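You operate a simulated robot arm through the tools that you are given. There is no shell and no other tool. Be economical: measure what you need, move in short steps, check, and stop when the job is done.

You run a simulated robot arm. Do the job below in one go: nothing can be reset, and whatever is moved stays where it is left.

Task
Change the mist tank's water filter for the white one.
Fine: tank off, vent open till the gauge shows 0, hands clear of the pipe, vent shut; then draw the brown filter, stand it on the pressing bench, seat the white one. Set down upright: brown filter.

Only the result counts: the job must be done as asked and must still hold three seconds after the hand-in. Knocking over, shifting, dropping, spilling or breaking anything else fails it.

Robot
A 7-joint arm with a vacuum gripper on a trunk, on a base that drives. Base frame: it is fixed to the floor where the robot stands at the start and does not move with it; the origin is under the middle of the robot, x ahead of it, y to its left, z up; the surface under the hand at the start is at about z = 80. Readings come in cm, degrees, newtons and seconds.
With the tool pointing down near the work surface it reaches from about 10 to 58 cm from the robot's upright axis, wherever it stands. Its first joint turns from -69.0 to 172.0 degrees. Places, roughly: drain lever [30, -10, 90]; iron heat dial [20, 20, 80]; mist switch [10, 10, 70]; mist tank [40, -10, 90]; pressing bench top [20, 70, 80]; seat of the filter well [60, -30, 80]; tank switch [30, 0, 110]; vent lever [50, 0, 110]. Payload 1.06 kg.
Tool frame: the origin (TCP) lies in the middle of the cups' lips, and z points out of the cups. The gripper has 1 cup of 2.4 cm across, covering 2.4 by 2.4 cm (tool x, y); the bellows give 0.8 cm. With the vacuum on, a cup seals on a smooth face that it is pressed against (1 to 4 N); it does not hold porous or soft things. The pull reaches 23 N.
Orientation is told as [roll, pitch, yaw] about the base's x, y, z axes, in that order, counted from this pose: with the cups facing straight down, the tool's x points along the base's -x, its y along +y and its z along -z.

Tools
- The arm moves only by the tool nudge_tool. Its argument "commands" is a list of rows, each an object of numbers (a shift or turn left out is 0, a gripper value left out holds the last): "vac": the vacuum: 1 switches it on, -1 off; "x", "y", "z": the shift along the tool's x, y, z in units of 500 mm (1.0 is 500 mm); "ax", "ay", "az": the turn, a rotation vector about the tool's x, y, z in units of 180 degrees (1.0 is 180 degrees). In form: [{"vac": .., "x": .., "y": .., "z": .., "ax": .., "ay": .., "az": ..}, ...]. A call has 1 to 8 rows; each row is the pose to reach, as a shift and turn from the pose commanded when the call began, along the tool's axes at that moment. A call with a number of a shift or a turn outside -1 to 1 is refused whole. Rows are played at 5 a second. More than 5 cm and 8.6 degrees between two rows, or a gripper value outside its range, and nothing of the call is played. A pose out of reach is approached as far as the arm can. The call stops where the force on the tool passes 60 N (or 10 N more than at its start, if that is more) or the arm is blocked; 0.2 s more then pass. The pull builds up within a second once a cup has sealed. Time passes only in rows, and 0.2 s behind the last, so rows that repeat a pose give it time. The reply holds the time, the measured pose of the TCP, the force on the tool along the base axes and the pull of the vacuum, in the units named above and with some noise, with the torque about the TCP (base axes, N m) and any sound that the robot's microphone picked up, and new pictures: "show" is both (left out), scene, wrist or none.
- Cameras (640 x 400 px; columns grow to the right, rows downward): "scene" is now at [13.8, -3.25, 128.66]; the picture's right is [-0.35, -0.94, 0.00], its down [-0.49, 0.18, -0.85] and it looks along [0.80, -0.30, -0.53] (base axes); focal length 214 px, centre (320, 200). "wrist" rides on the gripper at [7.8, 1.9, -9.6] in the tool frame; the picture's right is [-0.24, 0.97, 0.00], its down [-0.71, -0.17, -0.68] and it looks along [-0.67, -0.16, 0.73] (tool axes); focal length 243 px, centre (320, 200). There is no depth. A picture from a camera that has moved, and an enlarged one, comes with that camera's place and axes in the base frame and with its lens.
- move_column(by): slides the trunk up (or, below 0, down) by that many cm; the arm and the scene camera ride with it, the base frame stays. It gives what a move gives, with no picture.
- roll_base(legs): drives the robot by 1 to 6 legs, each [ahead, left, turn to the left] in cm, cm and degrees, along the robot's own axes; the way and the turn of a leg run together, so that a leg with both is an arc; at most 150 cm and 180 degrees a leg. The arm and the cameras ride along, it lands a little off, and it stops where it bumps. It gives what a move gives, and a new picture of the scene camera.
- head_to(pan, tilt): turns the head with the scene camera to pan (to the left, within 80 degrees either way) and tilt (down, from -29 to 69), counted from straight ahead of the robot. It gives what a move gives, and a new picture of the scene camera.
- inspect(camera, box): a new picture of the part [left, top, right, bottom] of that camera's present view, enlarged. No time passes.
- hand_in(): hands the job in; it is judged then, once.

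Go step by step. Nothing tells you exact positions but the pictures and the camera data: compare them with the known pose of the tool, close in by small moves and look again before you grip or let go. The budget is 120 turns and 260 pictures, counting those below and the enlarged ones. Unless the task says otherwise, let go and move clear before handing in, and close with one line.

The tools are called after ">>>" by a JSON object that holds its "api" and its "payload". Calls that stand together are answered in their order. nudge_tool: Moves the arm, as the interface text tells. Its arguments: {"type":"object","properties":{"commands":{"type":"array"},"show":{"type":"string","enum":["both","scene","wrist","none"]}},"required":["commands"]} The other tools are called the same way: move_column (by) slides the trunk up or down; roll_base (legs) drives the base; head_to (pan, tilt) turns the head that bears the scene camera; inspect (camera, box) takes an enlarged picture of a part of a camera's view; hand_in () hands the job in.

At the start:

```text
time_s: 0.0
tcp_pos: [26.62, -6.94, 135.01]
tool_rot: [-0.1, -0.1, 0.0]
wrist_force: [-0.1, 0.1, -0.4]
ft_torque: [0.0, 0.02, -0.01]
pull: 0.1
trunk travel left (down, up): [-43.8, 5.4]
robot x, y, heading: [0.14, -0.3, 0.0]
head pan, tilt: [-20.5, 31.8]
```

scene: 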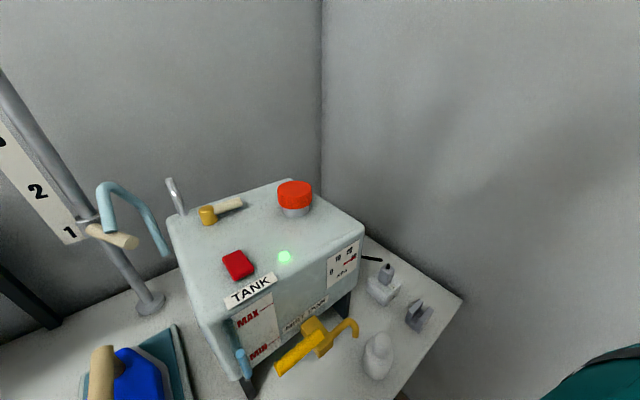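
wrist: 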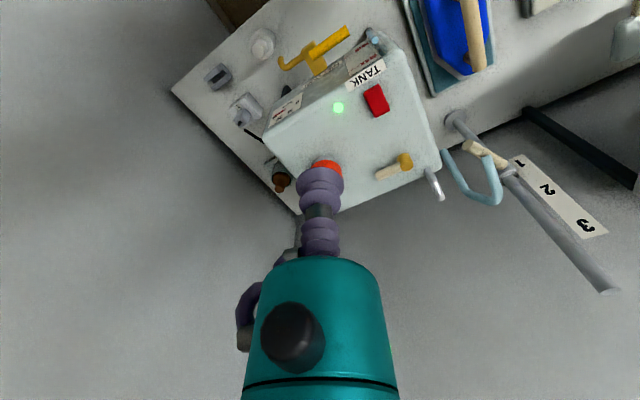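

I see the tank with a red rocker switch, a lamp that is green, a vent lever on top, a red-capped fill, and a yellow drain lever in front. I enlarge the views to find the gauge, the filter well and the filters.

>>> {"api": "inspect", "payload": {"camera": "scene", "box": [160, 160, 480, 400]}}

>>> {"api": "inspect", "payload": {"camera": "wrist", "box": [170, 0, 490, 220]}}

>>> {"api": "head_to", "payload": {"pan": 50, "tilt": 40}}

```text
1.67 times, centred on (320, 280) of scene
camera zoom: at [13.8, -3.25, 128.66], right [-0.35, -0.94, 0.0], down [-0.49, 0.18, -0.85], along [0.8, -0.3, -0.53], focal length 358 px, centre (320, 67)
```

zoom: 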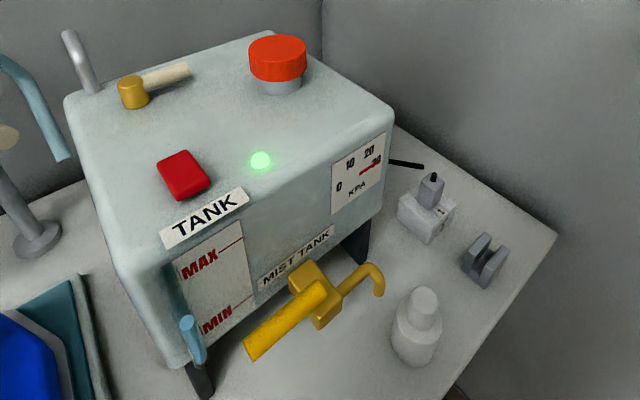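

```text
1.82 times, centred on (330, 110) of wrist
camera zoom: at [18.98, -4.9, 144.4], right [0.24, 0.97, 0.0], down [0.71, -0.17, 0.69], along [0.67, -0.16, -0.73], focal length 441 px, centre (302, 364)
```

zoom: 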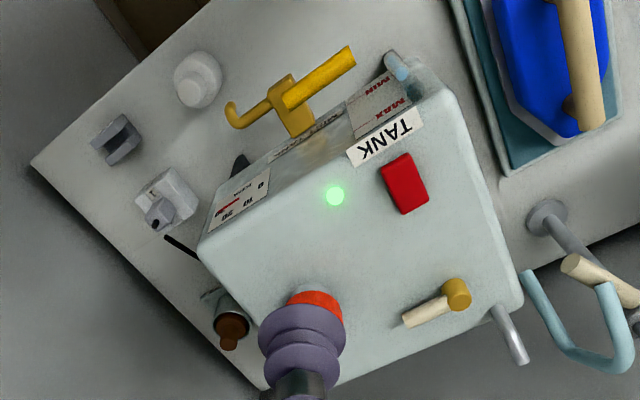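

```text
time_s: 1.4
tcp_pos: [26.72, -6.89, 134.91]
tool_rot: [0.1, -0.1, 0.0]
wrist_force: [-0.3, 0.6, 0.0]
ft_torque: [-0.03, -0.01, -0.03]
pull: 0.2
trunk travel left (down, up): [-43.8, 5.4]
robot x, y, heading: [0.08, -0.39, 0.3]
head pan, tilt: [50.0, 40.0]
camera scene: at [10.87, 6.4, 127.41], right [0.77, -0.64, 0.0], down [-0.41, -0.49, -0.77], along [0.49, 0.59, -0.64], focal length 214 px, centre (320, 200)
```

scene: 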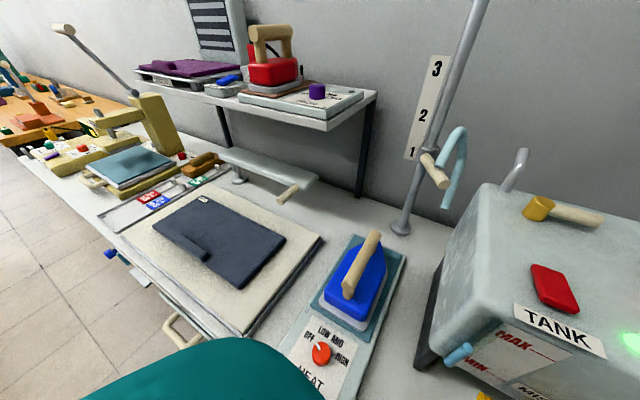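

Tank switch is about [34.8, -0.2, 107.5], vent hub about [46.4, 3.8, 108.4], the brown-knobbed filter sits behind the tank, and a white bottle-like part stands front right. I bring the tool over the switch for a closer look.

>>> {"api": "nudge_tool", "payload": {"commands": [{"x": -0.04, "y": 0.034, "z": 0.06}, {"x": -0.08, "y": 0.067, "z": 0.13}, {"x": -0.12, "y": 0.1, "z": 0.2}, {"x": -0.164, "y": 0.134, "z": 0.27}, {"x": -0.164, "y": 0.134, "z": 0.27}], "show": "wrist"}}

>>> {"api": "head_to", "payload": {"pan": -25, "tilt": 40}}

```text
time_s: 2.6
tcp_pos: [34.82, -0.37, 121.33]
tool_rot: [0.1, -0.1, 0.1]
wrist_force: [0.1, 0.6, -0.5]
ft_torque: [0.05, 0.0, 0.02]
pull: 0.2
trunk travel left (down, up): [-43.8, 5.4]
robot x, y, heading: [-0.15, 0.09, -0.2]
head pan, tilt: [50.0, 40.0]
camera wrist: at [27.05, 1.64, 130.76], right [0.24, 0.97, 0.0], down [0.71, -0.17, 0.69], along [0.67, -0.16, -0.73], focal length 243 px, centre (320, 200)
```

wrist: 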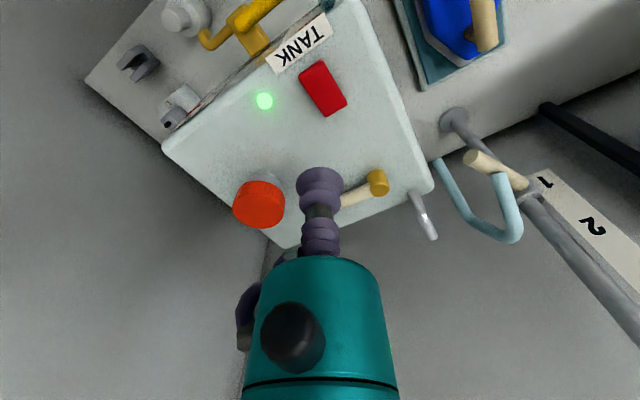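

```text
time_s: 4.1
tcp_pos: [34.9, -0.33, 121.43]
tool_rot: [0.1, -0.1, 0.1]
wrist_force: [0.5, 0.1, 0.5]
ft_torque: [-0.02, 0.01, 0.03]
pull: 0.1
trunk travel left (down, up): [-43.8, 5.4]
robot x, y, heading: [0.01, 0.17, 0.1]
head pan, tilt: [-25.0, 40.0]
camera scene: at [13.11, -3.7, 127.41], right [-0.42, -0.91, 0.0], down [-0.58, 0.27, -0.77], along [0.69, -0.32, -0.64], focal length 214 px, centre (320, 200)
```

scene: 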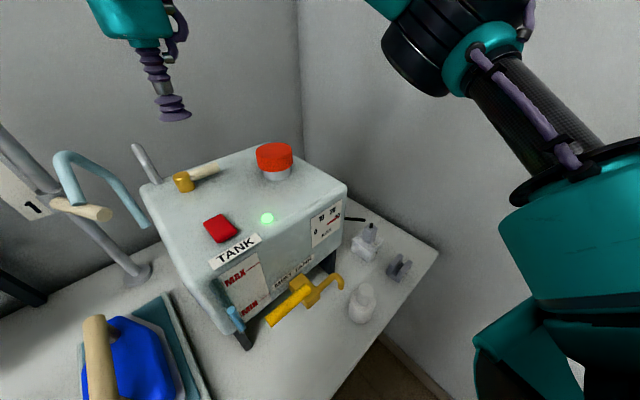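

The views are clear now; I enlarge the switch/vent area and the parts to the right.

>>> {"api": "inspect", "payload": {"camera": "scene", "box": [130, 130, 290, 230]}}

>>> {"api": "inspect", "payload": {"camera": "scene", "box": [290, 190, 450, 340]}}

>>> {"api": "inspect", "payload": {"camera": "wrist", "box": [100, 0, 460, 250]}}

```text
4.00 times, centred on (210, 180) of scene
camera zoom: at [13.11, -3.7, 127.41], right [-0.42, -0.91, 0.0], down [-0.58, 0.27, -0.77], along [0.69, -0.32, -0.64], focal length 858 px, centre (760, 280)
```

zoom: 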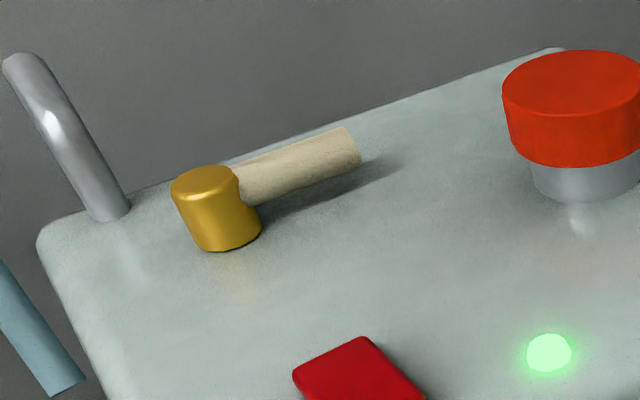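

```text
2.67 times, centred on (370, 265) of scene
camera zoom: at [13.11, -3.7, 127.41], right [-0.42, -0.91, 0.0], down [-0.58, 0.27, -0.77], along [0.69, -0.32, -0.64], focal length 572 px, centre (187, 27)
```

zoom: 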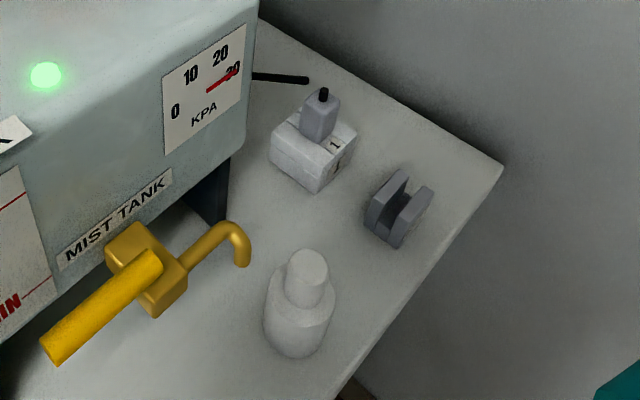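

```text
1.60 times, centred on (280, 125) of wrist
camera zoom: at [27.07, 1.63, 130.78], right [0.24, 0.97, 0.0], down [0.71, -0.17, 0.69], along [0.67, -0.16, -0.73], focal length 388 px, centre (384, 320)
```

zoom: 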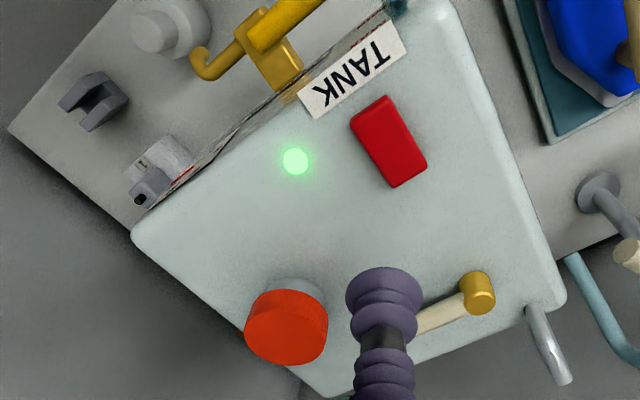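

The tank's rocker needs its tilt read; I zoom on it from both cameras.

>>> {"api": "inspect", "payload": {"camera": "scene", "box": [190, 200, 250, 250]}}

>>> {"api": "inspect", "payload": {"camera": "wrist", "box": [280, 40, 370, 130]}}

```text
8.00 times, centred on (220, 225) of scene
camera zoom: at [13.11, -3.7, 127.41], right [-0.42, -0.91, 0.0], down [-0.58, 0.27, -0.77], along [0.69, -0.32, -0.64], focal length 1716 px, centre (1120, 0)
```

zoom: 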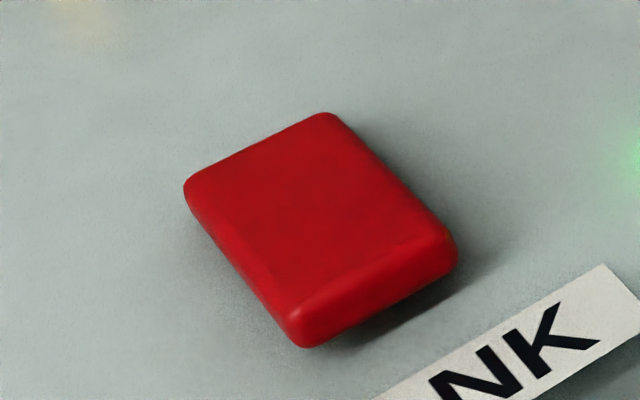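

```text
4.44 times, centred on (325, 85) of wrist
camera zoom: at [27.07, 1.63, 130.78], right [0.24, 0.97, 0.0], down [0.71, -0.17, 0.69], along [0.67, -0.16, -0.73], focal length 1078 px, centre (298, 711)
```

zoom: 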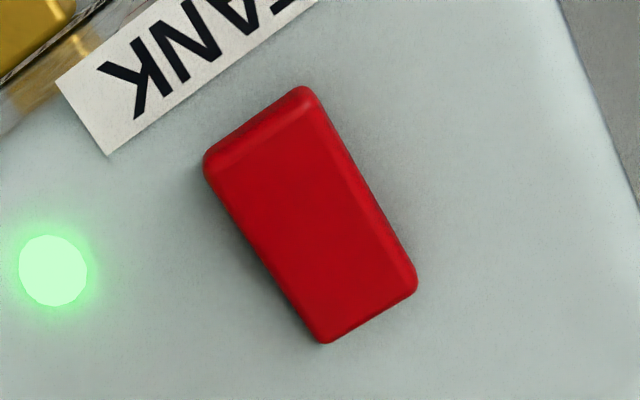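

The front end of the rocker is raised, at about [33.4, -0.6, 107.3]; I go down just above it and then press gently.

>>> {"api": "nudge_tool", "payload": {"commands": [{"x": 0.028, "y": -0.006, "z": 0.08}, {"x": 0.028, "y": -0.006, "z": 0.16}, {"x": 0.028, "y": -0.006, "z": 0.24}, {"x": 0.028, "y": -0.006, "z": 0.265}], "show": "both"}}

```text
time_s: 5.1
tcp_pos: [33.45, -0.43, 108.43]
tool_rot: [0.1, -0.1, 0.0]
wrist_force: [-0.1, 0.1, 0.0]
ft_torque: [0.01, 0.02, 0.02]
pull: 0.1
trunk travel left (down, up): [-43.8, 5.4]
robot x, y, heading: [0.18, -0.21, 0.0]
head pan, tilt: [-25.0, 40.0]
camera scene: at [13.1, -3.7, 127.41], right [-0.42, -0.91, 0.0], down [-0.58, 0.27, -0.77], along [0.69, -0.32, -0.64], focal length 214 px, centre (320, 200)
camera wrist: at [25.76, 1.5, 117.8], right [0.24, 0.97, 0.0], down [0.71, -0.17, 0.69], along [0.67, -0.16, -0.73], focal length 243 px, centre (320, 200)
```

scene: 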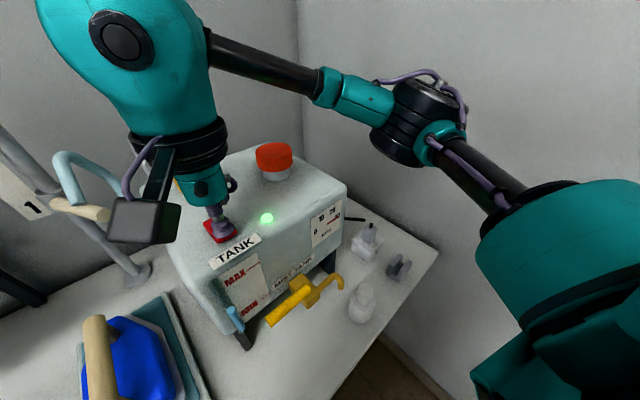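
wrist: 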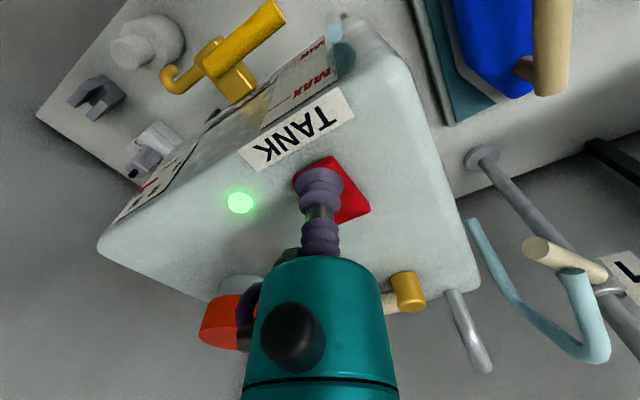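

The cup sits right over the front end; pressing down in small steps, then lifting.

>>> {"api": "nudge_tool", "payload": {"commands": [{"z": 0.02}, {"z": 0.03}, {"z": 0.04}, {"z": 0.05}, {"z": 0.06}, {"z": 0.065}], "show": "both"}}

```text
time_s: 6.0
tcp_pos: [33.13, -0.51, 107.19]
tool_rot: [0.7, -0.6, 0.1]
wrist_force: [-7.8, -6.8, 37.8]
ft_torque: [0.17, -0.27, 0.26]
pull: 0.1
trunk travel left (down, up): [-43.8, 5.4]
robot x, y, heading: [-0.06, 0.11, -0.2]
head pan, tilt: [-25.0, 40.0]
stopped in row 4: the force on the tool passed its limit at 67 N (the readings are from after the stop); the commanded pose is now the measured one
camera scene: at [12.72, -3.84, 127.47], right [-0.42, -0.91, 0.0], down [-0.58, 0.27, -0.77], along [0.7, -0.32, -0.64], focal length 214 px, centre (320, 200)
camera wrist: at [25.35, 1.3, 116.42], right [0.23, 0.97, 0.01], down [0.7, -0.18, 0.69], along [0.67, -0.15, -0.72], focal length 243 px, centre (320, 200)
```

scene: 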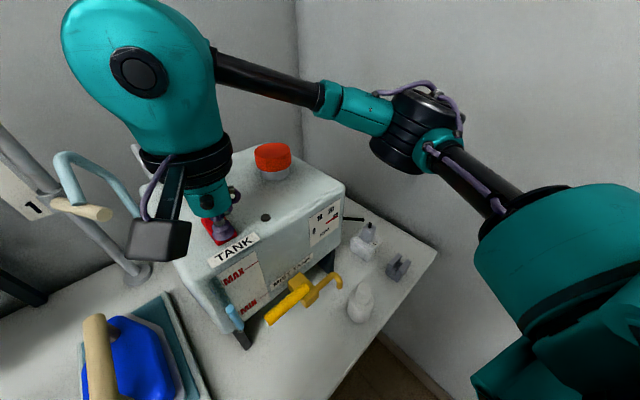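
wrist: 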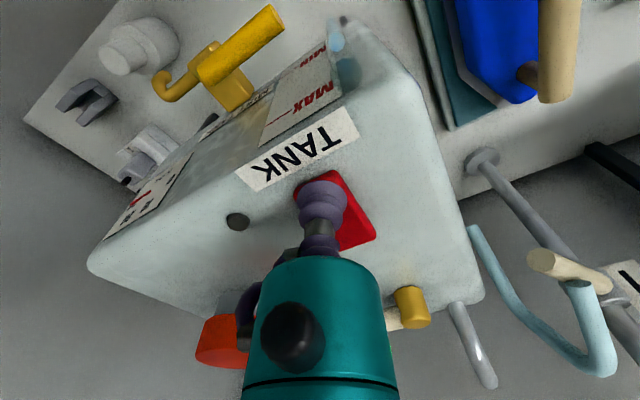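

The lamp went out, so the tank is off. I lift clear and look at the vent lever closely.

>>> {"api": "nudge_tool", "payload": {"commands": [{"z": -0.06}, {"z": -0.12, "x": 0.03}, {"z": -0.18, "x": 0.06, "y": -0.06}, {"z": -0.22, "x": 0.06, "y": -0.12}, {"z": -0.22, "x": 0.06, "y": -0.12}], "show": "both"}}

>>> {"api": "inspect", "payload": {"camera": "wrist", "box": [300, 130, 460, 260]}}

>>> {"api": "inspect", "payload": {"camera": "scene", "box": [300, 190, 360, 250]}}

```text
time_s: 7.2
tcp_pos: [30.21, -6.64, 117.43]
tool_rot: [0.4, -0.3, 0.0]
wrist_force: [0.5, -0.4, -0.2]
ft_torque: [0.03, 0.03, 0.0]
pull: 0.1
trunk travel left (down, up): [-43.8, 5.4]
robot x, y, heading: [0.07, 0.37, 0.1]
head pan, tilt: [-25.0, 40.0]
camera scene: at [13.1, -3.7, 127.41], right [-0.42, -0.91, 0.0], down [-0.58, 0.27, -0.77], along [0.69, -0.32, -0.64], focal length 214 px, centre (320, 200)
camera wrist: at [22.42, -4.77, 126.9], right [0.23, 0.97, 0.01], down [0.7, -0.17, 0.69], along [0.67, -0.15, -0.73], focal length 243 px, centre (320, 200)
```

scene: 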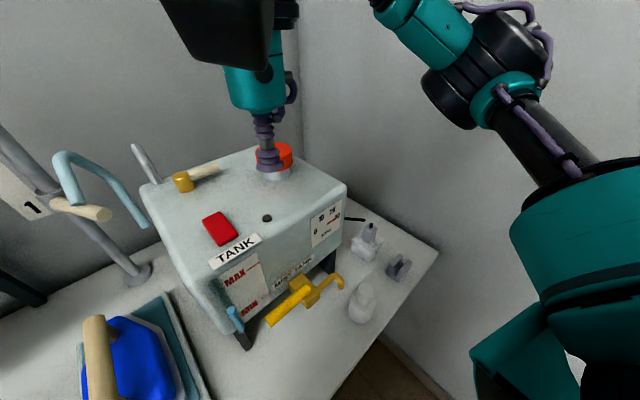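
wrist: 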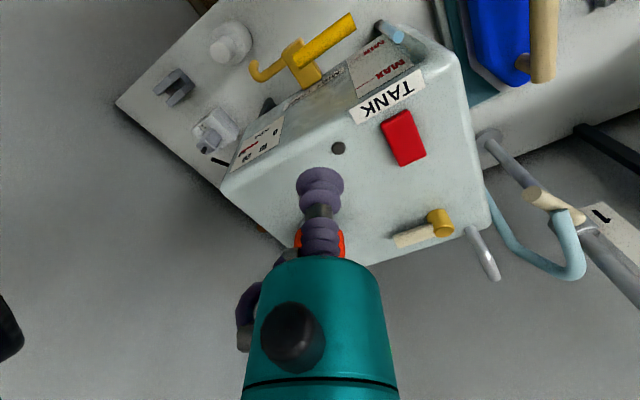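

```text
3.08 times, centred on (380, 195) of wrist
camera zoom: at [22.42, -4.77, 126.9], right [0.23, 0.97, 0.01], down [0.7, -0.17, 0.69], along [0.67, -0.15, -0.73], focal length 746 px, centre (135, 215)
```

zoom: 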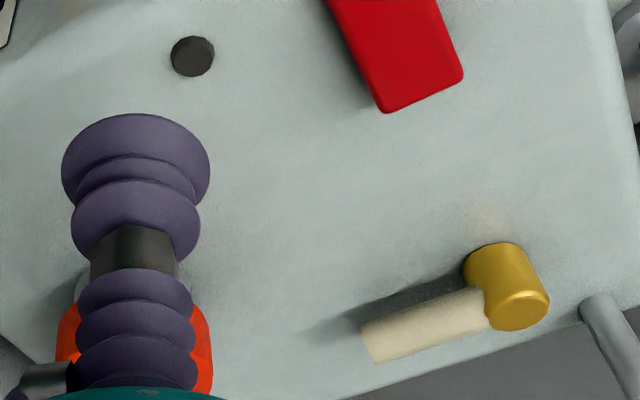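

```text
6.67 times, centred on (330, 220) of scene
camera zoom: at [13.1, -3.7, 127.41], right [-0.42, -0.91, 0.0], down [-0.58, 0.27, -0.77], along [0.69, -0.32, -0.64], focal length 1430 px, centre (253, 67)
```

zoom: 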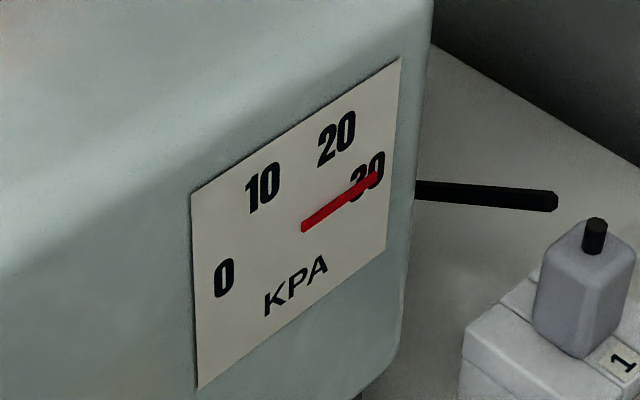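

The gauge reads 30 and the lamp is out. I carry the tool high over to the back side of the vent handle, then check before going down.

>>> {"api": "nudge_tool", "payload": {"commands": [{"z": -0.07, "x": -0.03}, {"z": -0.08, "x": -0.11, "y": 0.03}, {"z": -0.08, "x": -0.19, "y": 0.06}, {"z": -0.08, "x": -0.27, "y": 0.09}, {"z": -0.08, "x": -0.35, "y": 0.12}, {"z": -0.08, "x": -0.416, "y": 0.154}, {"z": -0.08, "x": -0.416, "y": 0.154}], "show": "both"}}

```text
time_s: 8.8
tcp_pos: [51.21, 1.36, 121.9]
tool_rot: [0.4, -0.3, 0.2]
wrist_force: [-0.8, -0.1, -0.2]
ft_torque: [-0.01, -0.02, 0.0]
pull: 0.1
trunk travel left (down, up): [-43.8, 5.4]
robot x, y, heading: [-0.06, -0.12, -0.0]
head pan, tilt: [-25.0, 40.0]
camera scene: at [13.09, -3.76, 127.41], right [-0.42, -0.91, 0.0], down [-0.58, 0.27, -0.77], along [0.69, -0.32, -0.64], focal length 214 px, centre (320, 200)
camera wrist: at [43.39, 3.19, 131.25], right [0.23, 0.97, 0.01], down [0.7, -0.17, 0.69], along [0.67, -0.15, -0.73], focal length 243 px, centre (320, 200)
```

scene: 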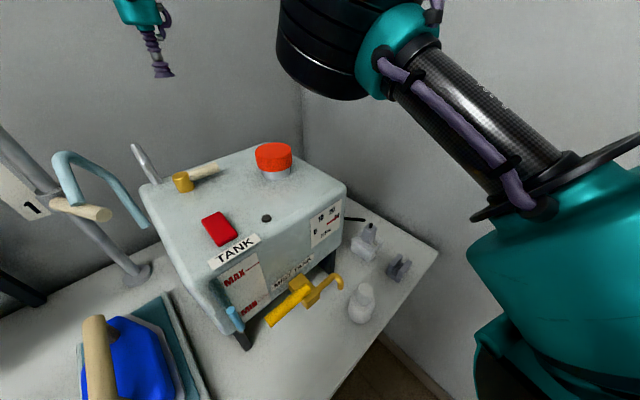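
wrist: 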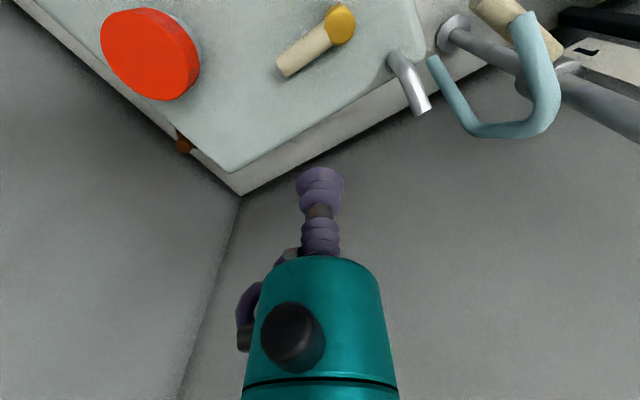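

The pipe bends toward the wall and the tool is on the far side of the handle. I go down beside the handle to about z 107.4.

>>> {"api": "nudge_tool", "payload": {"commands": [{"z": 0.08}, {"z": 0.16}, {"z": 0.24}, {"z": 0.27}, {"z": 0.29}, {"z": 0.29}], "show": "both"}}

```text
time_s: 10.2
tcp_pos: [51.27, 1.24, 107.31]
tool_rot: [0.4, -0.3, 0.1]
wrist_force: [0.2, 0.6, 0.1]
ft_torque: [0.01, -0.02, -0.04]
pull: 0.0
trunk travel left (down, up): [-43.8, 5.4]
robot x, y, heading: [0.14, -0.05, -0.1]
head pan, tilt: [-25.0, 40.0]
camera scene: at [13.08, -3.72, 127.41], right [-0.42, -0.91, 0.0], down [-0.58, 0.27, -0.77], along [0.69, -0.32, -0.64], focal length 214 px, centre (320, 200)
camera wrist: at [43.46, 3.2, 116.72], right [0.23, 0.97, 0.01], down [0.7, -0.18, 0.69], along [0.67, -0.15, -0.73], focal length 243 px, centre (320, 200)
```

scene: 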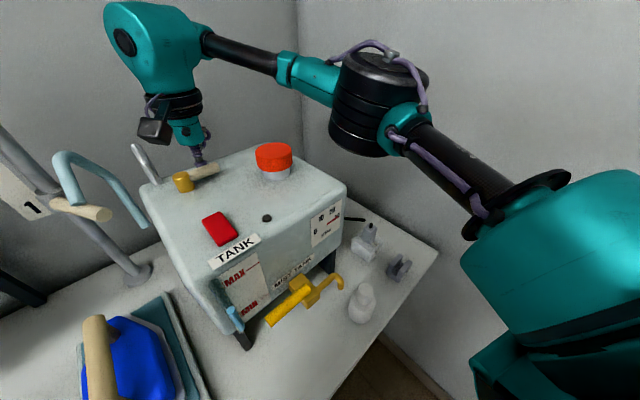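
wrist: 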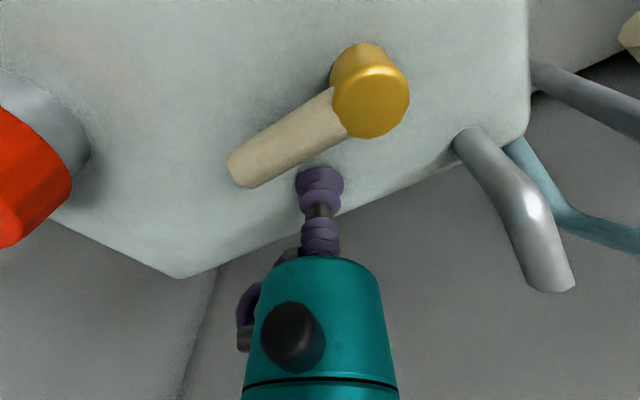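

The cup is behind the handle. I shift outward along it a little, then pull gently toward the front in small steps.

>>> {"api": "nudge_tool", "payload": {"commands": [{"x": -0.014, "y": -0.03}, {"x": 0.004, "y": -0.036}, {"x": 0.014, "y": -0.04}, {"x": 0.024, "y": -0.044}, {"x": 0.034, "y": -0.048}], "show": "wrist"}}

```text
time_s: 11.3
tcp_pos: [49.75, -0.96, 107.11]
tool_rot: [0.4, -0.4, 0.1]
wrist_force: [0.0, 0.1, 0.3]
ft_torque: [-0.02, 0.01, -0.04]
pull: 0.1
trunk travel left (down, up): [-43.8, 5.4]
robot x, y, heading: [-0.19, -0.05, -0.1]
head pan, tilt: [-25.0, 40.0]
camera wrist: at [41.86, 0.76, 116.43], right [0.23, 0.97, 0.01], down [0.7, -0.18, 0.69], along [0.67, -0.15, -0.73], focal length 243 px, centre (320, 200)
```

wrist: 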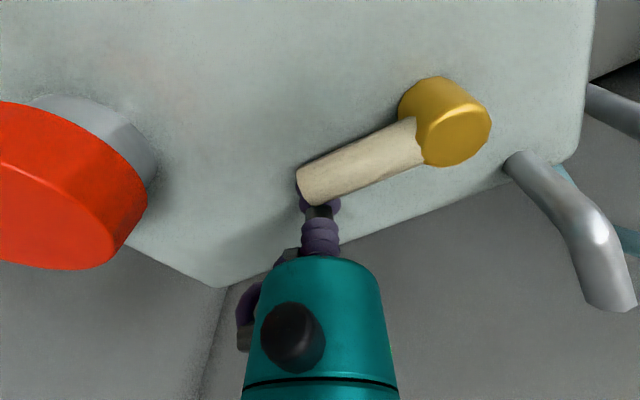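

The cup is near the tip of the handle; I move it 1 cm back toward the hub and continue pulling.

>>> {"api": "nudge_tool", "payload": {"commands": [{"y": 0.02}, {"x": 0.012, "y": 0.016}, {"x": 0.022, "y": 0.012}, {"x": 0.032, "y": 0.008}, {"x": 0.042, "y": 0.004}], "show": "wrist"}}

```text
time_s: 12.6
tcp_pos: [47.41, -0.89, 107.24]
tool_rot: [0.4, -0.3, 0.1]
wrist_force: [-0.2, -0.4, 0.0]
ft_torque: [0.01, -0.02, 0.0]
pull: 0.2
trunk travel left (down, up): [-43.8, 5.4]
robot x, y, heading: [-0.02, -0.02, -0.1]
head pan, tilt: [-25.0, 40.0]
camera wrist: at [39.65, 0.97, 116.67], right [0.23, 0.97, 0.01], down [0.71, -0.18, 0.69], along [0.67, -0.15, -0.73], focal length 243 px, centre (320, 200)
```

wrist: 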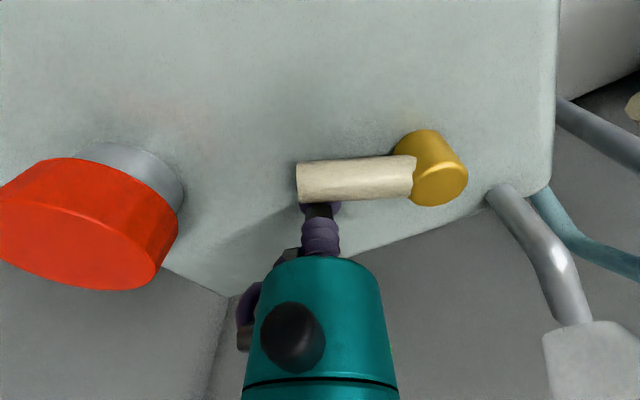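

The lever swings this way and something comes from the pipe. I continue along the arc about the hub.

>>> {"api": "nudge_tool", "payload": {"commands": [{"x": 0.018, "y": -0.001}, {"x": 0.036, "y": 0.0}, {"x": 0.053, "y": 0.003}, {"x": 0.069, "y": 0.012}, {"x": 0.084, "y": 0.022}, {"x": 0.096, "y": 0.035}], "show": "both"}}

```text
time_s: 13.9
tcp_pos: [42.97, 0.62, 107.05]
tool_rot: [0.3, -0.3, -0.2]
wrist_force: [11.9, -12.3, -0.2]
ft_torque: [0.26, 0.2, 0.0]
pull: 0.0
trunk travel left (down, up): [-43.8, 5.4]
robot x, y, heading: [0.15, 0.26, -0.3]
head pan, tilt: [-25.0, 40.0]
camera scene: at [13.27, -3.94, 127.38], right [-0.42, -0.91, 0.0], down [-0.58, 0.27, -0.76], along [0.69, -0.32, -0.64], focal length 214 px, centre (320, 200)
camera wrist: at [35.15, 2.51, 116.37], right [0.24, 0.97, 0.01], down [0.7, -0.18, 0.69], along [0.67, -0.16, -0.73], focal length 243 px, centre (320, 200)
```

scene: 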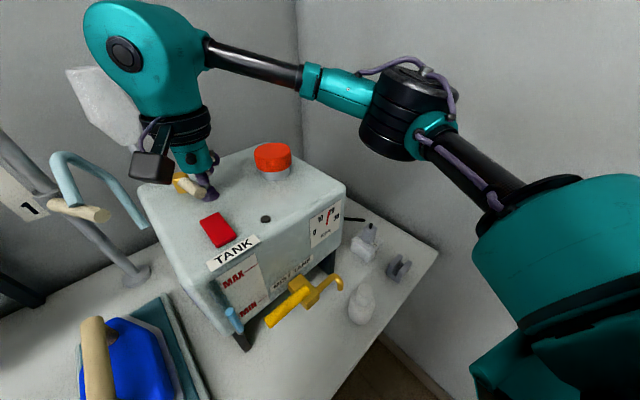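
wrist: 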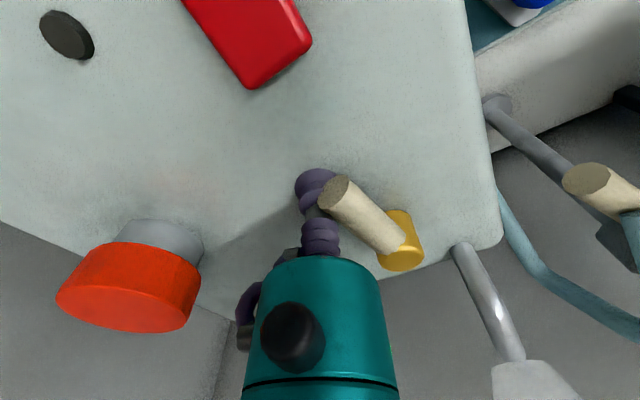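

Pressure is falling and the lever has met its end stop (about 17 N). I back off and go up, away from the pipe, and wait.

>>> {"api": "nudge_tool", "payload": {"commands": [{"x": -0.01, "y": -0.03}, {"x": -0.01, "y": -0.06}, {"x": 0.0, "y": -0.07, "z": -0.08}, {"x": 0.03, "y": -0.08, "z": -0.16}, {"x": 0.1, "y": -0.12, "z": -0.2}, {"x": 0.18, "y": -0.14, "z": -0.22}, {"x": 0.26, "y": -0.16, "z": -0.24}, {"x": 0.26, "y": -0.16, "z": -0.24}], "show": "both"}}

>>> {"api": "inspect", "payload": {"camera": "scene", "box": [300, 190, 360, 250]}}

```text
time_s: 15.8
tcp_pos: [29.68, -7.07, 119.02]
tool_rot: [0.4, -0.4, 0.1]
wrist_force: [-1.1, 0.4, 0.1]
ft_torque: [0.0, 0.01, 0.01]
pull: 0.1
trunk travel left (down, up): [-43.8, 5.4]
robot x, y, heading: [-0.12, -0.25, 0.2]
head pan, tilt: [-25.0, 40.0]
camera scene: at [13.12, -3.71, 127.41], right [-0.42, -0.91, 0.0], down [-0.58, 0.27, -0.77], along [0.69, -0.32, -0.64], focal length 214 px, centre (320, 200)
camera wrist: at [21.84, -5.26, 128.42], right [0.23, 0.97, 0.01], down [0.7, -0.18, 0.69], along [0.67, -0.15, -0.73], focal length 243 px, centre (320, 200)
```

scene: 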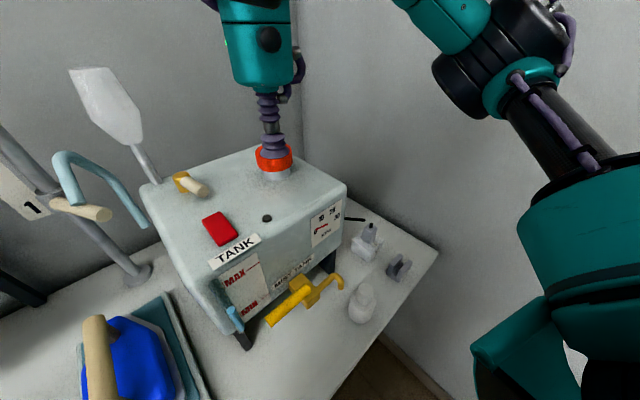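
wrist: 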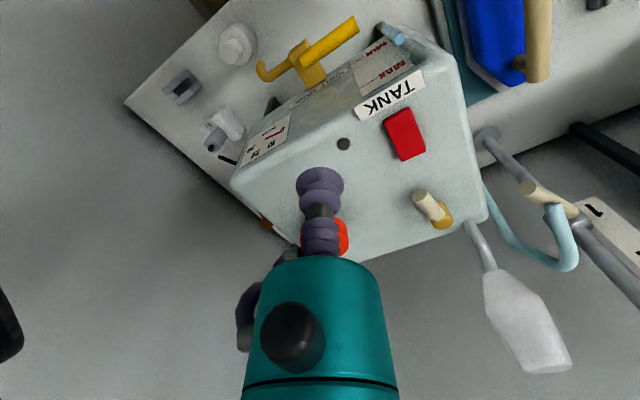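

```text
6.67 times, centred on (330, 220) of scene
camera zoom: at [13.12, -3.71, 127.41], right [-0.42, -0.91, 0.0], down [-0.58, 0.27, -0.77], along [0.69, -0.32, -0.64], focal length 1430 px, centre (253, 67)
```

zoom: 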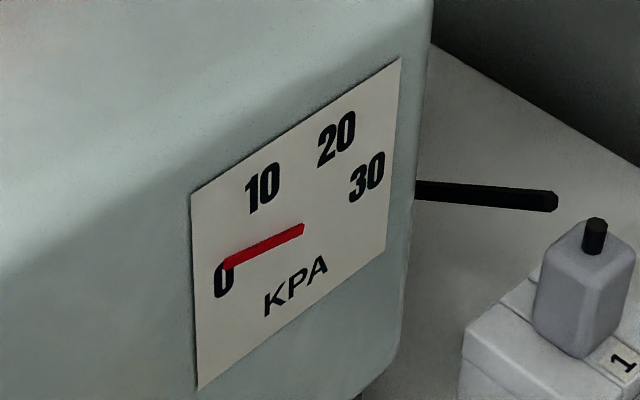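

The needle is almost at 0; I wait a bit longer.

>>> {"api": "nudge_tool", "payload": {"commands": [{}, {}, {}, {}, {}, {}, {}, {}], "show": "scene"}}

>>> {"api": "inspect", "payload": {"camera": "scene", "box": [300, 190, 360, 250]}}

>>> {"api": "inspect", "payload": {"camera": "wrist", "box": [390, 160, 510, 260]}}

```text
time_s: 17.6
tcp_pos: [29.67, -7.18, 119.03]
tool_rot: [0.4, -0.3, 0.1]
wrist_force: [0.8, 1.2, 0.3]
ft_torque: [0.01, -0.01, -0.01]
pull: 0.1
trunk travel left (down, up): [-43.8, 5.4]
robot x, y, heading: [0.25, 0.19, -0.2]
head pan, tilt: [-25.0, 40.0]
camera scene: at [13.09, -3.72, 127.41], right [-0.42, -0.91, 0.0], down [-0.58, 0.27, -0.77], along [0.69, -0.32, -0.64], focal length 214 px, centre (320, 200)
```

scene: 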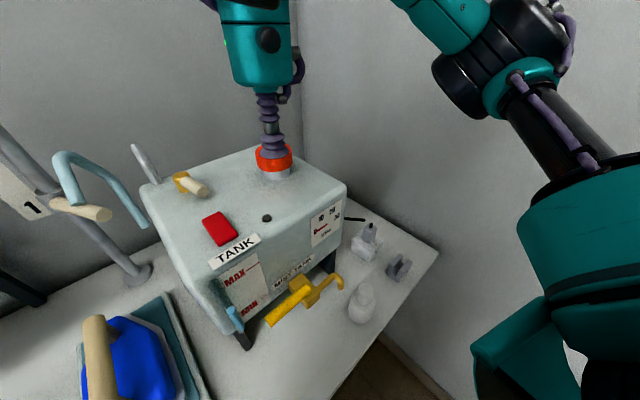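

```text
6.67 times, centred on (330, 220) of scene
camera zoom: at [13.09, -3.72, 127.41], right [-0.42, -0.91, 0.0], down [-0.58, 0.27, -0.77], along [0.69, -0.32, -0.64], focal length 1430 px, centre (253, 67)
```

zoom: 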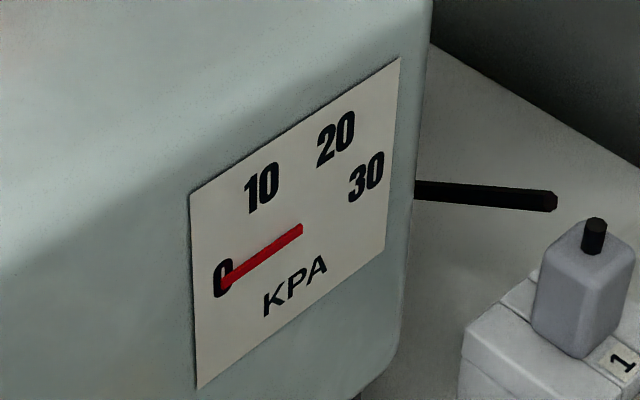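

```text
4.00 times, centred on (450, 210) of wrist
camera zoom: at [21.85, -5.25, 128.41], right [0.23, 0.97, 0.01], down [0.7, -0.18, 0.69], along [0.67, -0.15, -0.73], focal length 970 px, centre (-200, 160)
```

zoom: 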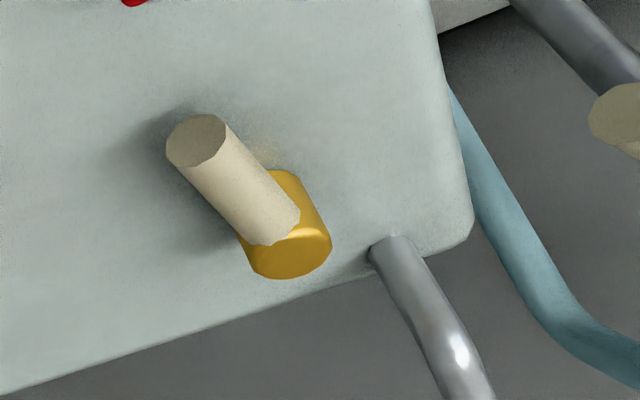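

The gauge shows 0 and the steam has ceased. I now go to the other side of the handle to shut the vent, keeping away from the pipe.

>>> {"api": "nudge_tool", "payload": {"commands": [{"x": -0.06, "y": 0.062}, {"x": -0.12, "y": 0.124}, {"x": -0.175, "y": 0.185}, {"x": -0.23, "y": 0.246}, {"x": -0.23, "y": 0.246, "z": 0.08}, {"x": -0.23, "y": 0.246, "z": 0.16}, {"x": -0.23, "y": 0.246, "z": 0.21}], "show": "both"}}

```text
time_s: 19.1
tcp_pos: [41.27, 5.08, 108.75]
tool_rot: [0.5, -0.2, 0.1]
wrist_force: [0.3, 0.0, 0.5]
ft_torque: [0.01, 0.02, -0.03]
pull: 0.1
trunk travel left (down, up): [-43.8, 5.4]
robot x, y, heading: [-0.08, -0.06, -0.4]
head pan, tilt: [-25.0, 40.0]
camera scene: at [13.1, -3.73, 127.41], right [-0.42, -0.91, 0.0], down [-0.58, 0.27, -0.77], along [0.69, -0.32, -0.64], focal length 214 px, centre (320, 200)
camera wrist: at [33.5, 6.95, 118.07], right [0.23, 0.97, 0.01], down [0.7, -0.18, 0.69], along [0.67, -0.15, -0.73], focal length 243 px, centre (320, 200)
```

scene: 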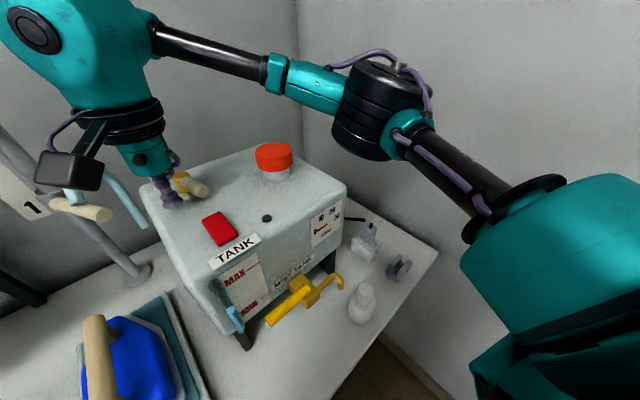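
wrist: 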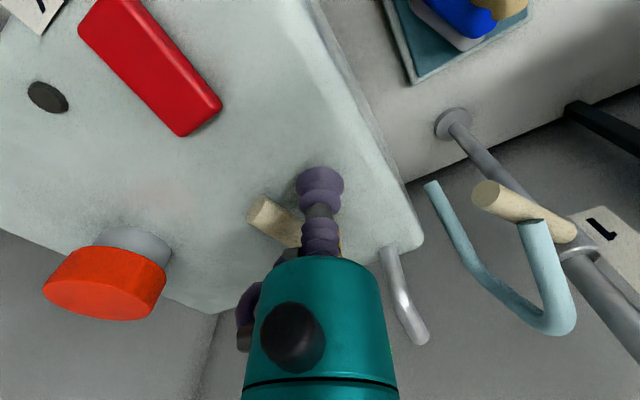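

The cup is on the +y side of the handle and well off the pipe. I lower slightly and sweep the handle back around the hub.

>>> {"api": "nudge_tool", "payload": {"commands": [{"z": 0.033}, {"x": -0.006, "y": -0.036, "z": 0.033}, {"x": -0.014, "y": -0.061, "z": 0.033}, {"x": -0.028, "y": -0.083, "z": 0.033}, {"x": -0.047, "y": -0.1, "z": 0.033}], "show": "wrist"}}

```text
time_s: 20.3
tcp_pos: [42.03, 1.92, 107.04]
tool_rot: [1.4, 0.1, 2.0]
wrist_force: [-17.8, 22.0, 0.4]
ft_torque: [0.17, -0.36, 0.31]
pull: 0.1
trunk travel left (down, up): [-43.8, 5.4]
robot x, y, heading: [-0.13, 0.07, 0.1]
head pan, tilt: [-25.0, 40.0]
stopped in row 5: the force on the tool passed its limit at 67 N (the readings are from after the stop); the commanded pose is now the measured one
camera wrist: at [34.32, 3.43, 116.62], right [0.2, 0.98, 0.02], down [0.72, -0.16, 0.68], along [0.67, -0.12, -0.73], focal length 243 px, centre (320, 200)
```

wrist: 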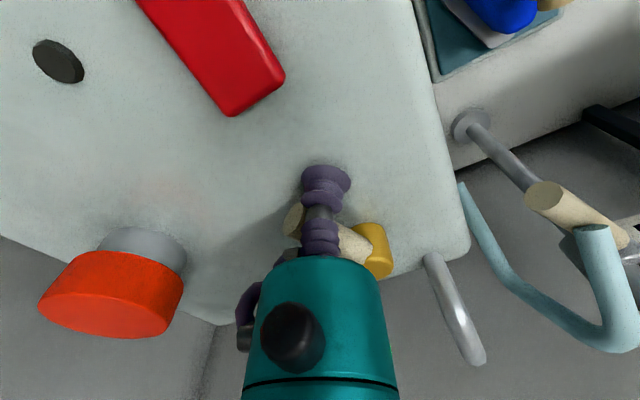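

The arm stopped at its force limit. I back off a little and check the handle and the tank's place.

>>> {"api": "nudge_tool", "payload": {"commands": [{"x": 0.02, "y": 0.03}, {"x": 0.03, "y": 0.05, "z": -0.01}, {"x": 0.03, "y": 0.05, "z": -0.08}, {"x": 0.03, "y": 0.05, "z": -0.16}, {"x": 0.03, "y": 0.05, "z": -0.2}], "show": "both"}}

```text
time_s: 21.5
tcp_pos: [41.07, 3.69, 117.31]
tool_rot: [1.1, 0.2, 1.3]
wrist_force: [0.5, 1.5, 0.0]
ft_torque: [-0.03, 0.01, 0.01]
pull: 0.1
trunk travel left (down, up): [-43.8, 5.4]
robot x, y, heading: [0.04, -0.39, -0.1]
head pan, tilt: [-25.0, 40.0]
camera scene: at [13.04, -3.6, 127.41], right [-0.42, -0.91, 0.0], down [-0.58, 0.27, -0.77], along [0.69, -0.32, -0.64], focal length 214 px, centre (320, 200)
camera wrist: at [33.26, 5.3, 126.69], right [0.21, 0.98, 0.02], down [0.71, -0.17, 0.68], along [0.67, -0.13, -0.73], focal length 243 px, centre (320, 200)
```

scene: 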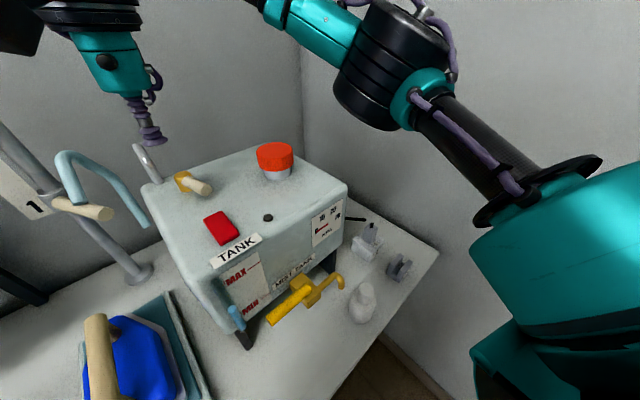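
wrist: 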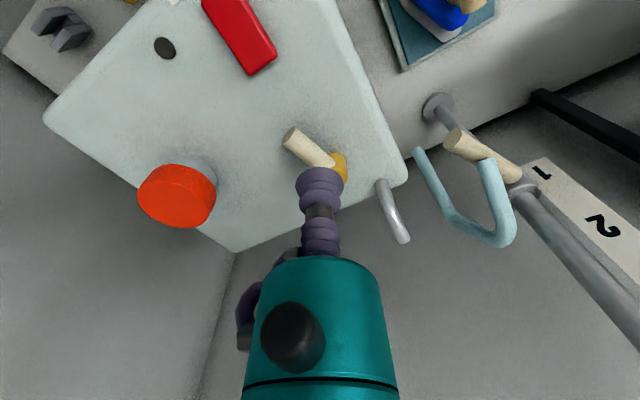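

The tank seems unmoved, but the lever hardly turned. I retry slowly from the same side, slightly higher, watching the force.

>>> {"api": "nudge_tool", "payload": {"commands": [{"y": 0.034, "ax": 0.006, "az": 0.007}, {"y": 0.034, "z": 0.08, "ax": 0.006, "az": 0.007}, {"y": 0.034, "z": 0.16, "ax": 0.006, "az": 0.007}, {"y": 0.034, "z": 0.19, "ax": 0.006, "az": 0.007}, {"x": -0.011, "y": 0.018, "z": 0.19, "ax": 0.006, "az": 0.007}, {"x": -0.022, "y": 0.001, "z": 0.19, "ax": 0.006, "az": 0.007}, {"x": -0.027, "y": -0.006, "z": 0.19, "ax": 0.006, "az": 0.007}], "show": "both"}}

>>> {"api": "inspect", "payload": {"camera": "wrist", "box": [220, 120, 420, 280]}}

```text
time_s: 23.1
tcp_pos: [42.32, 3.51, 107.65]
tool_rot: [0.1, 0.0, 0.1]
wrist_force: [-0.8, 0.0, -0.1]
ft_torque: [-0.01, -0.01, -0.02]
pull: 0.0
trunk travel left (down, up): [-43.8, 5.4]
robot x, y, heading: [0.24, 0.19, 0.1]
head pan, tilt: [-25.0, 40.0]
camera scene: at [13.05, -3.61, 127.41], right [-0.42, -0.91, 0.0], down [-0.58, 0.27, -0.77], along [0.69, -0.32, -0.64], focal length 214 px, centre (320, 200)
camera wrist: at [34.6, 5.48, 117.1], right [0.23, 0.97, 0.0], down [0.71, -0.17, 0.68], along [0.67, -0.16, -0.73], focal length 243 px, centre (320, 200)
```

scene: 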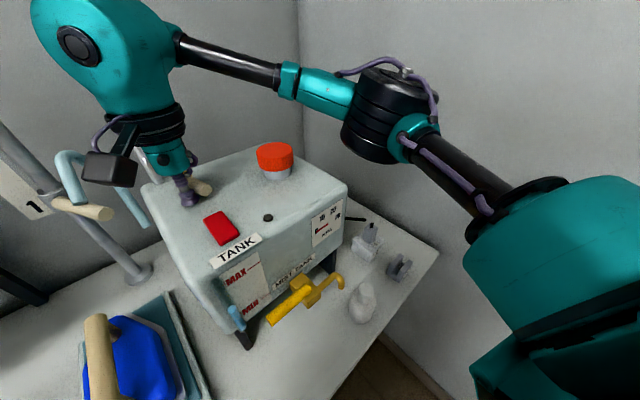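
wrist: 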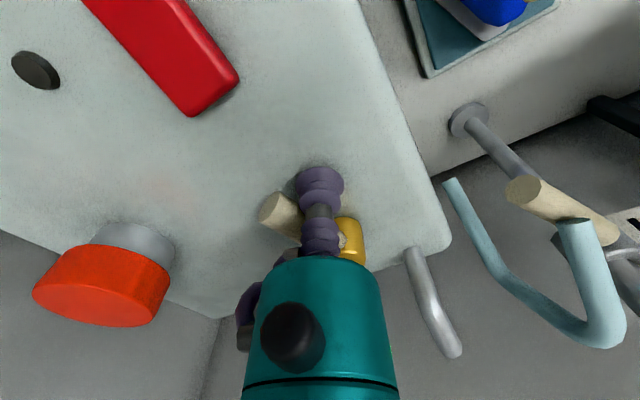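

```text
2.50 times, centred on (320, 200) of wrist
camera zoom: at [34.6, 5.48, 117.1], right [0.23, 0.97, 0.0], down [0.71, -0.17, 0.68], along [0.67, -0.16, -0.73], focal length 606 px, centre (320, 200)
```

zoom: 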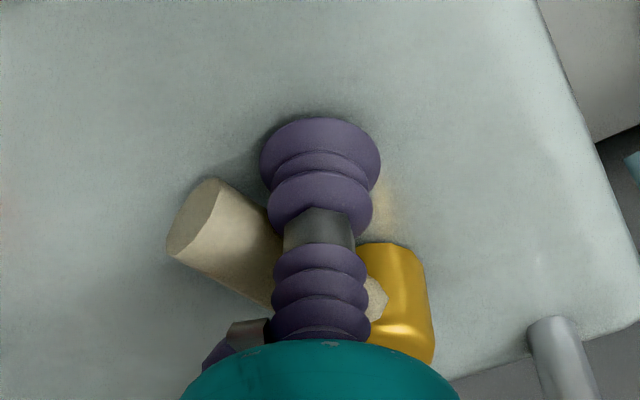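

Contact is about to begin, with no force yet. I push in small steps and read the force.

>>> {"api": "nudge_tool", "payload": {"commands": [{"x": -0.002, "y": -0.01}, {"x": -0.005, "y": -0.021}, {"x": -0.005, "y": -0.021}], "show": "wrist"}}

```text
time_s: 23.9
tcp_pos: [42.61, 2.48, 107.55]
tool_rot: [0.0, -0.1, 0.1]
wrist_force: [-0.1, 0.0, -0.4]
ft_torque: [-0.03, 0.0, -0.01]
pull: 0.0
trunk travel left (down, up): [-43.8, 5.4]
robot x, y, heading: [-0.06, -0.11, 0.1]
head pan, tilt: [-25.0, 40.0]
camera wrist: at [34.85, 4.5, 117.02], right [0.23, 0.97, 0.0], down [0.71, -0.17, 0.68], along [0.67, -0.16, -0.73], focal length 243 px, centre (320, 200)
```

wrist: 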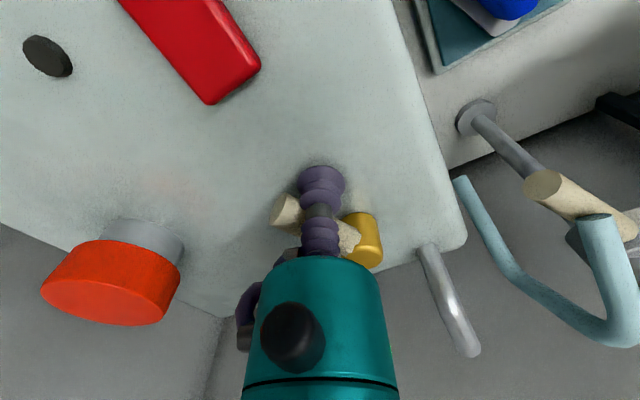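

No force yet; I go on in small steps.

>>> {"api": "nudge_tool", "payload": {"commands": [{"x": -0.003, "y": -0.009}, {"x": -0.006, "y": -0.018}, {"x": -0.006, "y": -0.018}], "show": "wrist"}}

```text
time_s: 24.7
tcp_pos: [42.87, 1.65, 107.52]
tool_rot: [0.0, 0.0, 0.0]
wrist_force: [0.3, 0.0, -0.6]
ft_torque: [-0.03, -0.02, 0.01]
pull: 0.1
trunk travel left (down, up): [-43.8, 5.4]
robot x, y, heading: [0.03, 0.11, 0.1]
head pan, tilt: [-25.0, 40.0]
camera wrist: at [35.19, 3.64, 116.96], right [0.23, 0.97, 0.0], down [0.71, -0.17, 0.68], along [0.67, -0.16, -0.73], focal length 243 px, centre (320, 200)
```

wrist: 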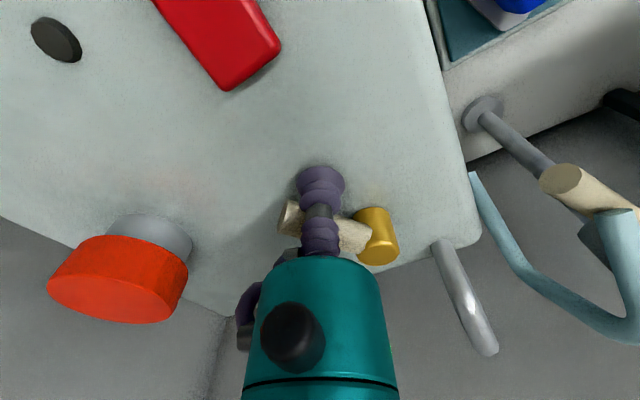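

The handle is turning freely now (about 235°). I continue around the arc.

>>> {"api": "nudge_tool", "payload": {"commands": [{"x": -0.006, "y": -0.01}, {"x": -0.013, "y": -0.019}, {"x": -0.022, "y": -0.026}, {"x": -0.032, "y": -0.032}, {"x": -0.032, "y": -0.032}], "show": "wrist"}}

```text
time_s: 25.9
tcp_pos: [44.48, -0.1, 107.63]
tool_rot: [-0.1, 0.0, 0.0]
wrist_force: [-0.3, 0.0, -0.4]
ft_torque: [0.02, 0.03, -0.03]
pull: 0.0
trunk travel left (down, up): [-43.8, 5.4]
robot x, y, heading: [-0.24, -0.31, 0.0]
head pan, tilt: [-25.0, 40.0]
camera wrist: at [36.69, 1.93, 117.02], right [0.23, 0.97, 0.0], down [0.71, -0.17, 0.68], along [0.67, -0.16, -0.73], focal length 243 px, centre (320, 200)
```

wrist: 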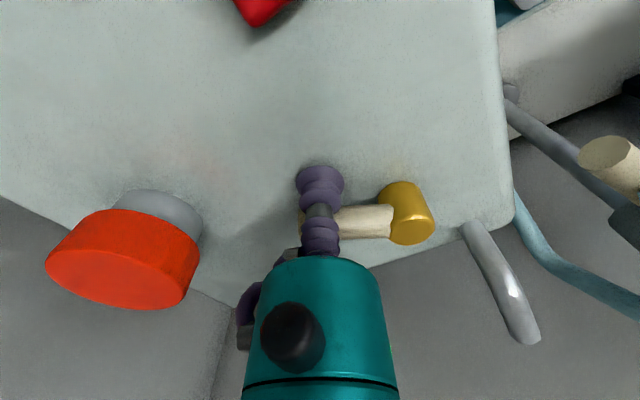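

Continuing the sweep to its closed position.

>>> {"api": "nudge_tool", "payload": {"commands": [{"x": -0.01, "y": -0.003}, {"x": -0.02, "y": -0.005}, {"x": -0.03, "y": -0.006}, {"x": -0.04, "y": -0.006}, {"x": -0.05, "y": -0.005}, {"x": -0.05, "y": -0.005}], "show": "wrist"}}

```text
time_s: 27.3
tcp_pos: [46.76, -0.3, 107.68]
tool_rot: [0.0, 0.0, 0.2]
wrist_force: [-18.7, -2.6, 0.3]
ft_torque: [0.01, -0.29, 0.01]
pull: 0.0
trunk travel left (down, up): [-43.8, 5.4]
robot x, y, heading: [-0.12, 0.16, 0.2]
head pan, tilt: [-25.0, 40.0]
camera wrist: at [38.94, 1.7, 117.12], right [0.23, 0.97, 0.0], down [0.71, -0.17, 0.68], along [0.67, -0.16, -0.73], focal length 243 px, centre (320, 200)
```

wrist: 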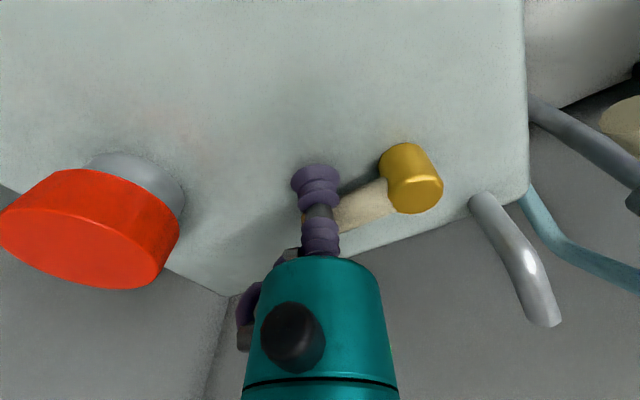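

The lever is against its closed stop. I back off, rise and move right to look at the filter well.

>>> {"api": "nudge_tool", "payload": {"commands": [{"x": 0.03}, {"x": 0.06}, {"x": 0.06, "z": -0.08}, {"x": 0.06, "z": -0.16, "y": -0.04}, {"x": 0.08, "z": -0.24, "y": -0.1}, {"x": 0.1, "z": -0.32, "y": -0.15}, {"x": 0.1, "z": -0.36, "y": -0.23}, {"x": 0.1, "z": -0.36, "y": -0.3}], "show": "both"}}

```text
refused: row 5 steps farther than a row can; nothing moved
```

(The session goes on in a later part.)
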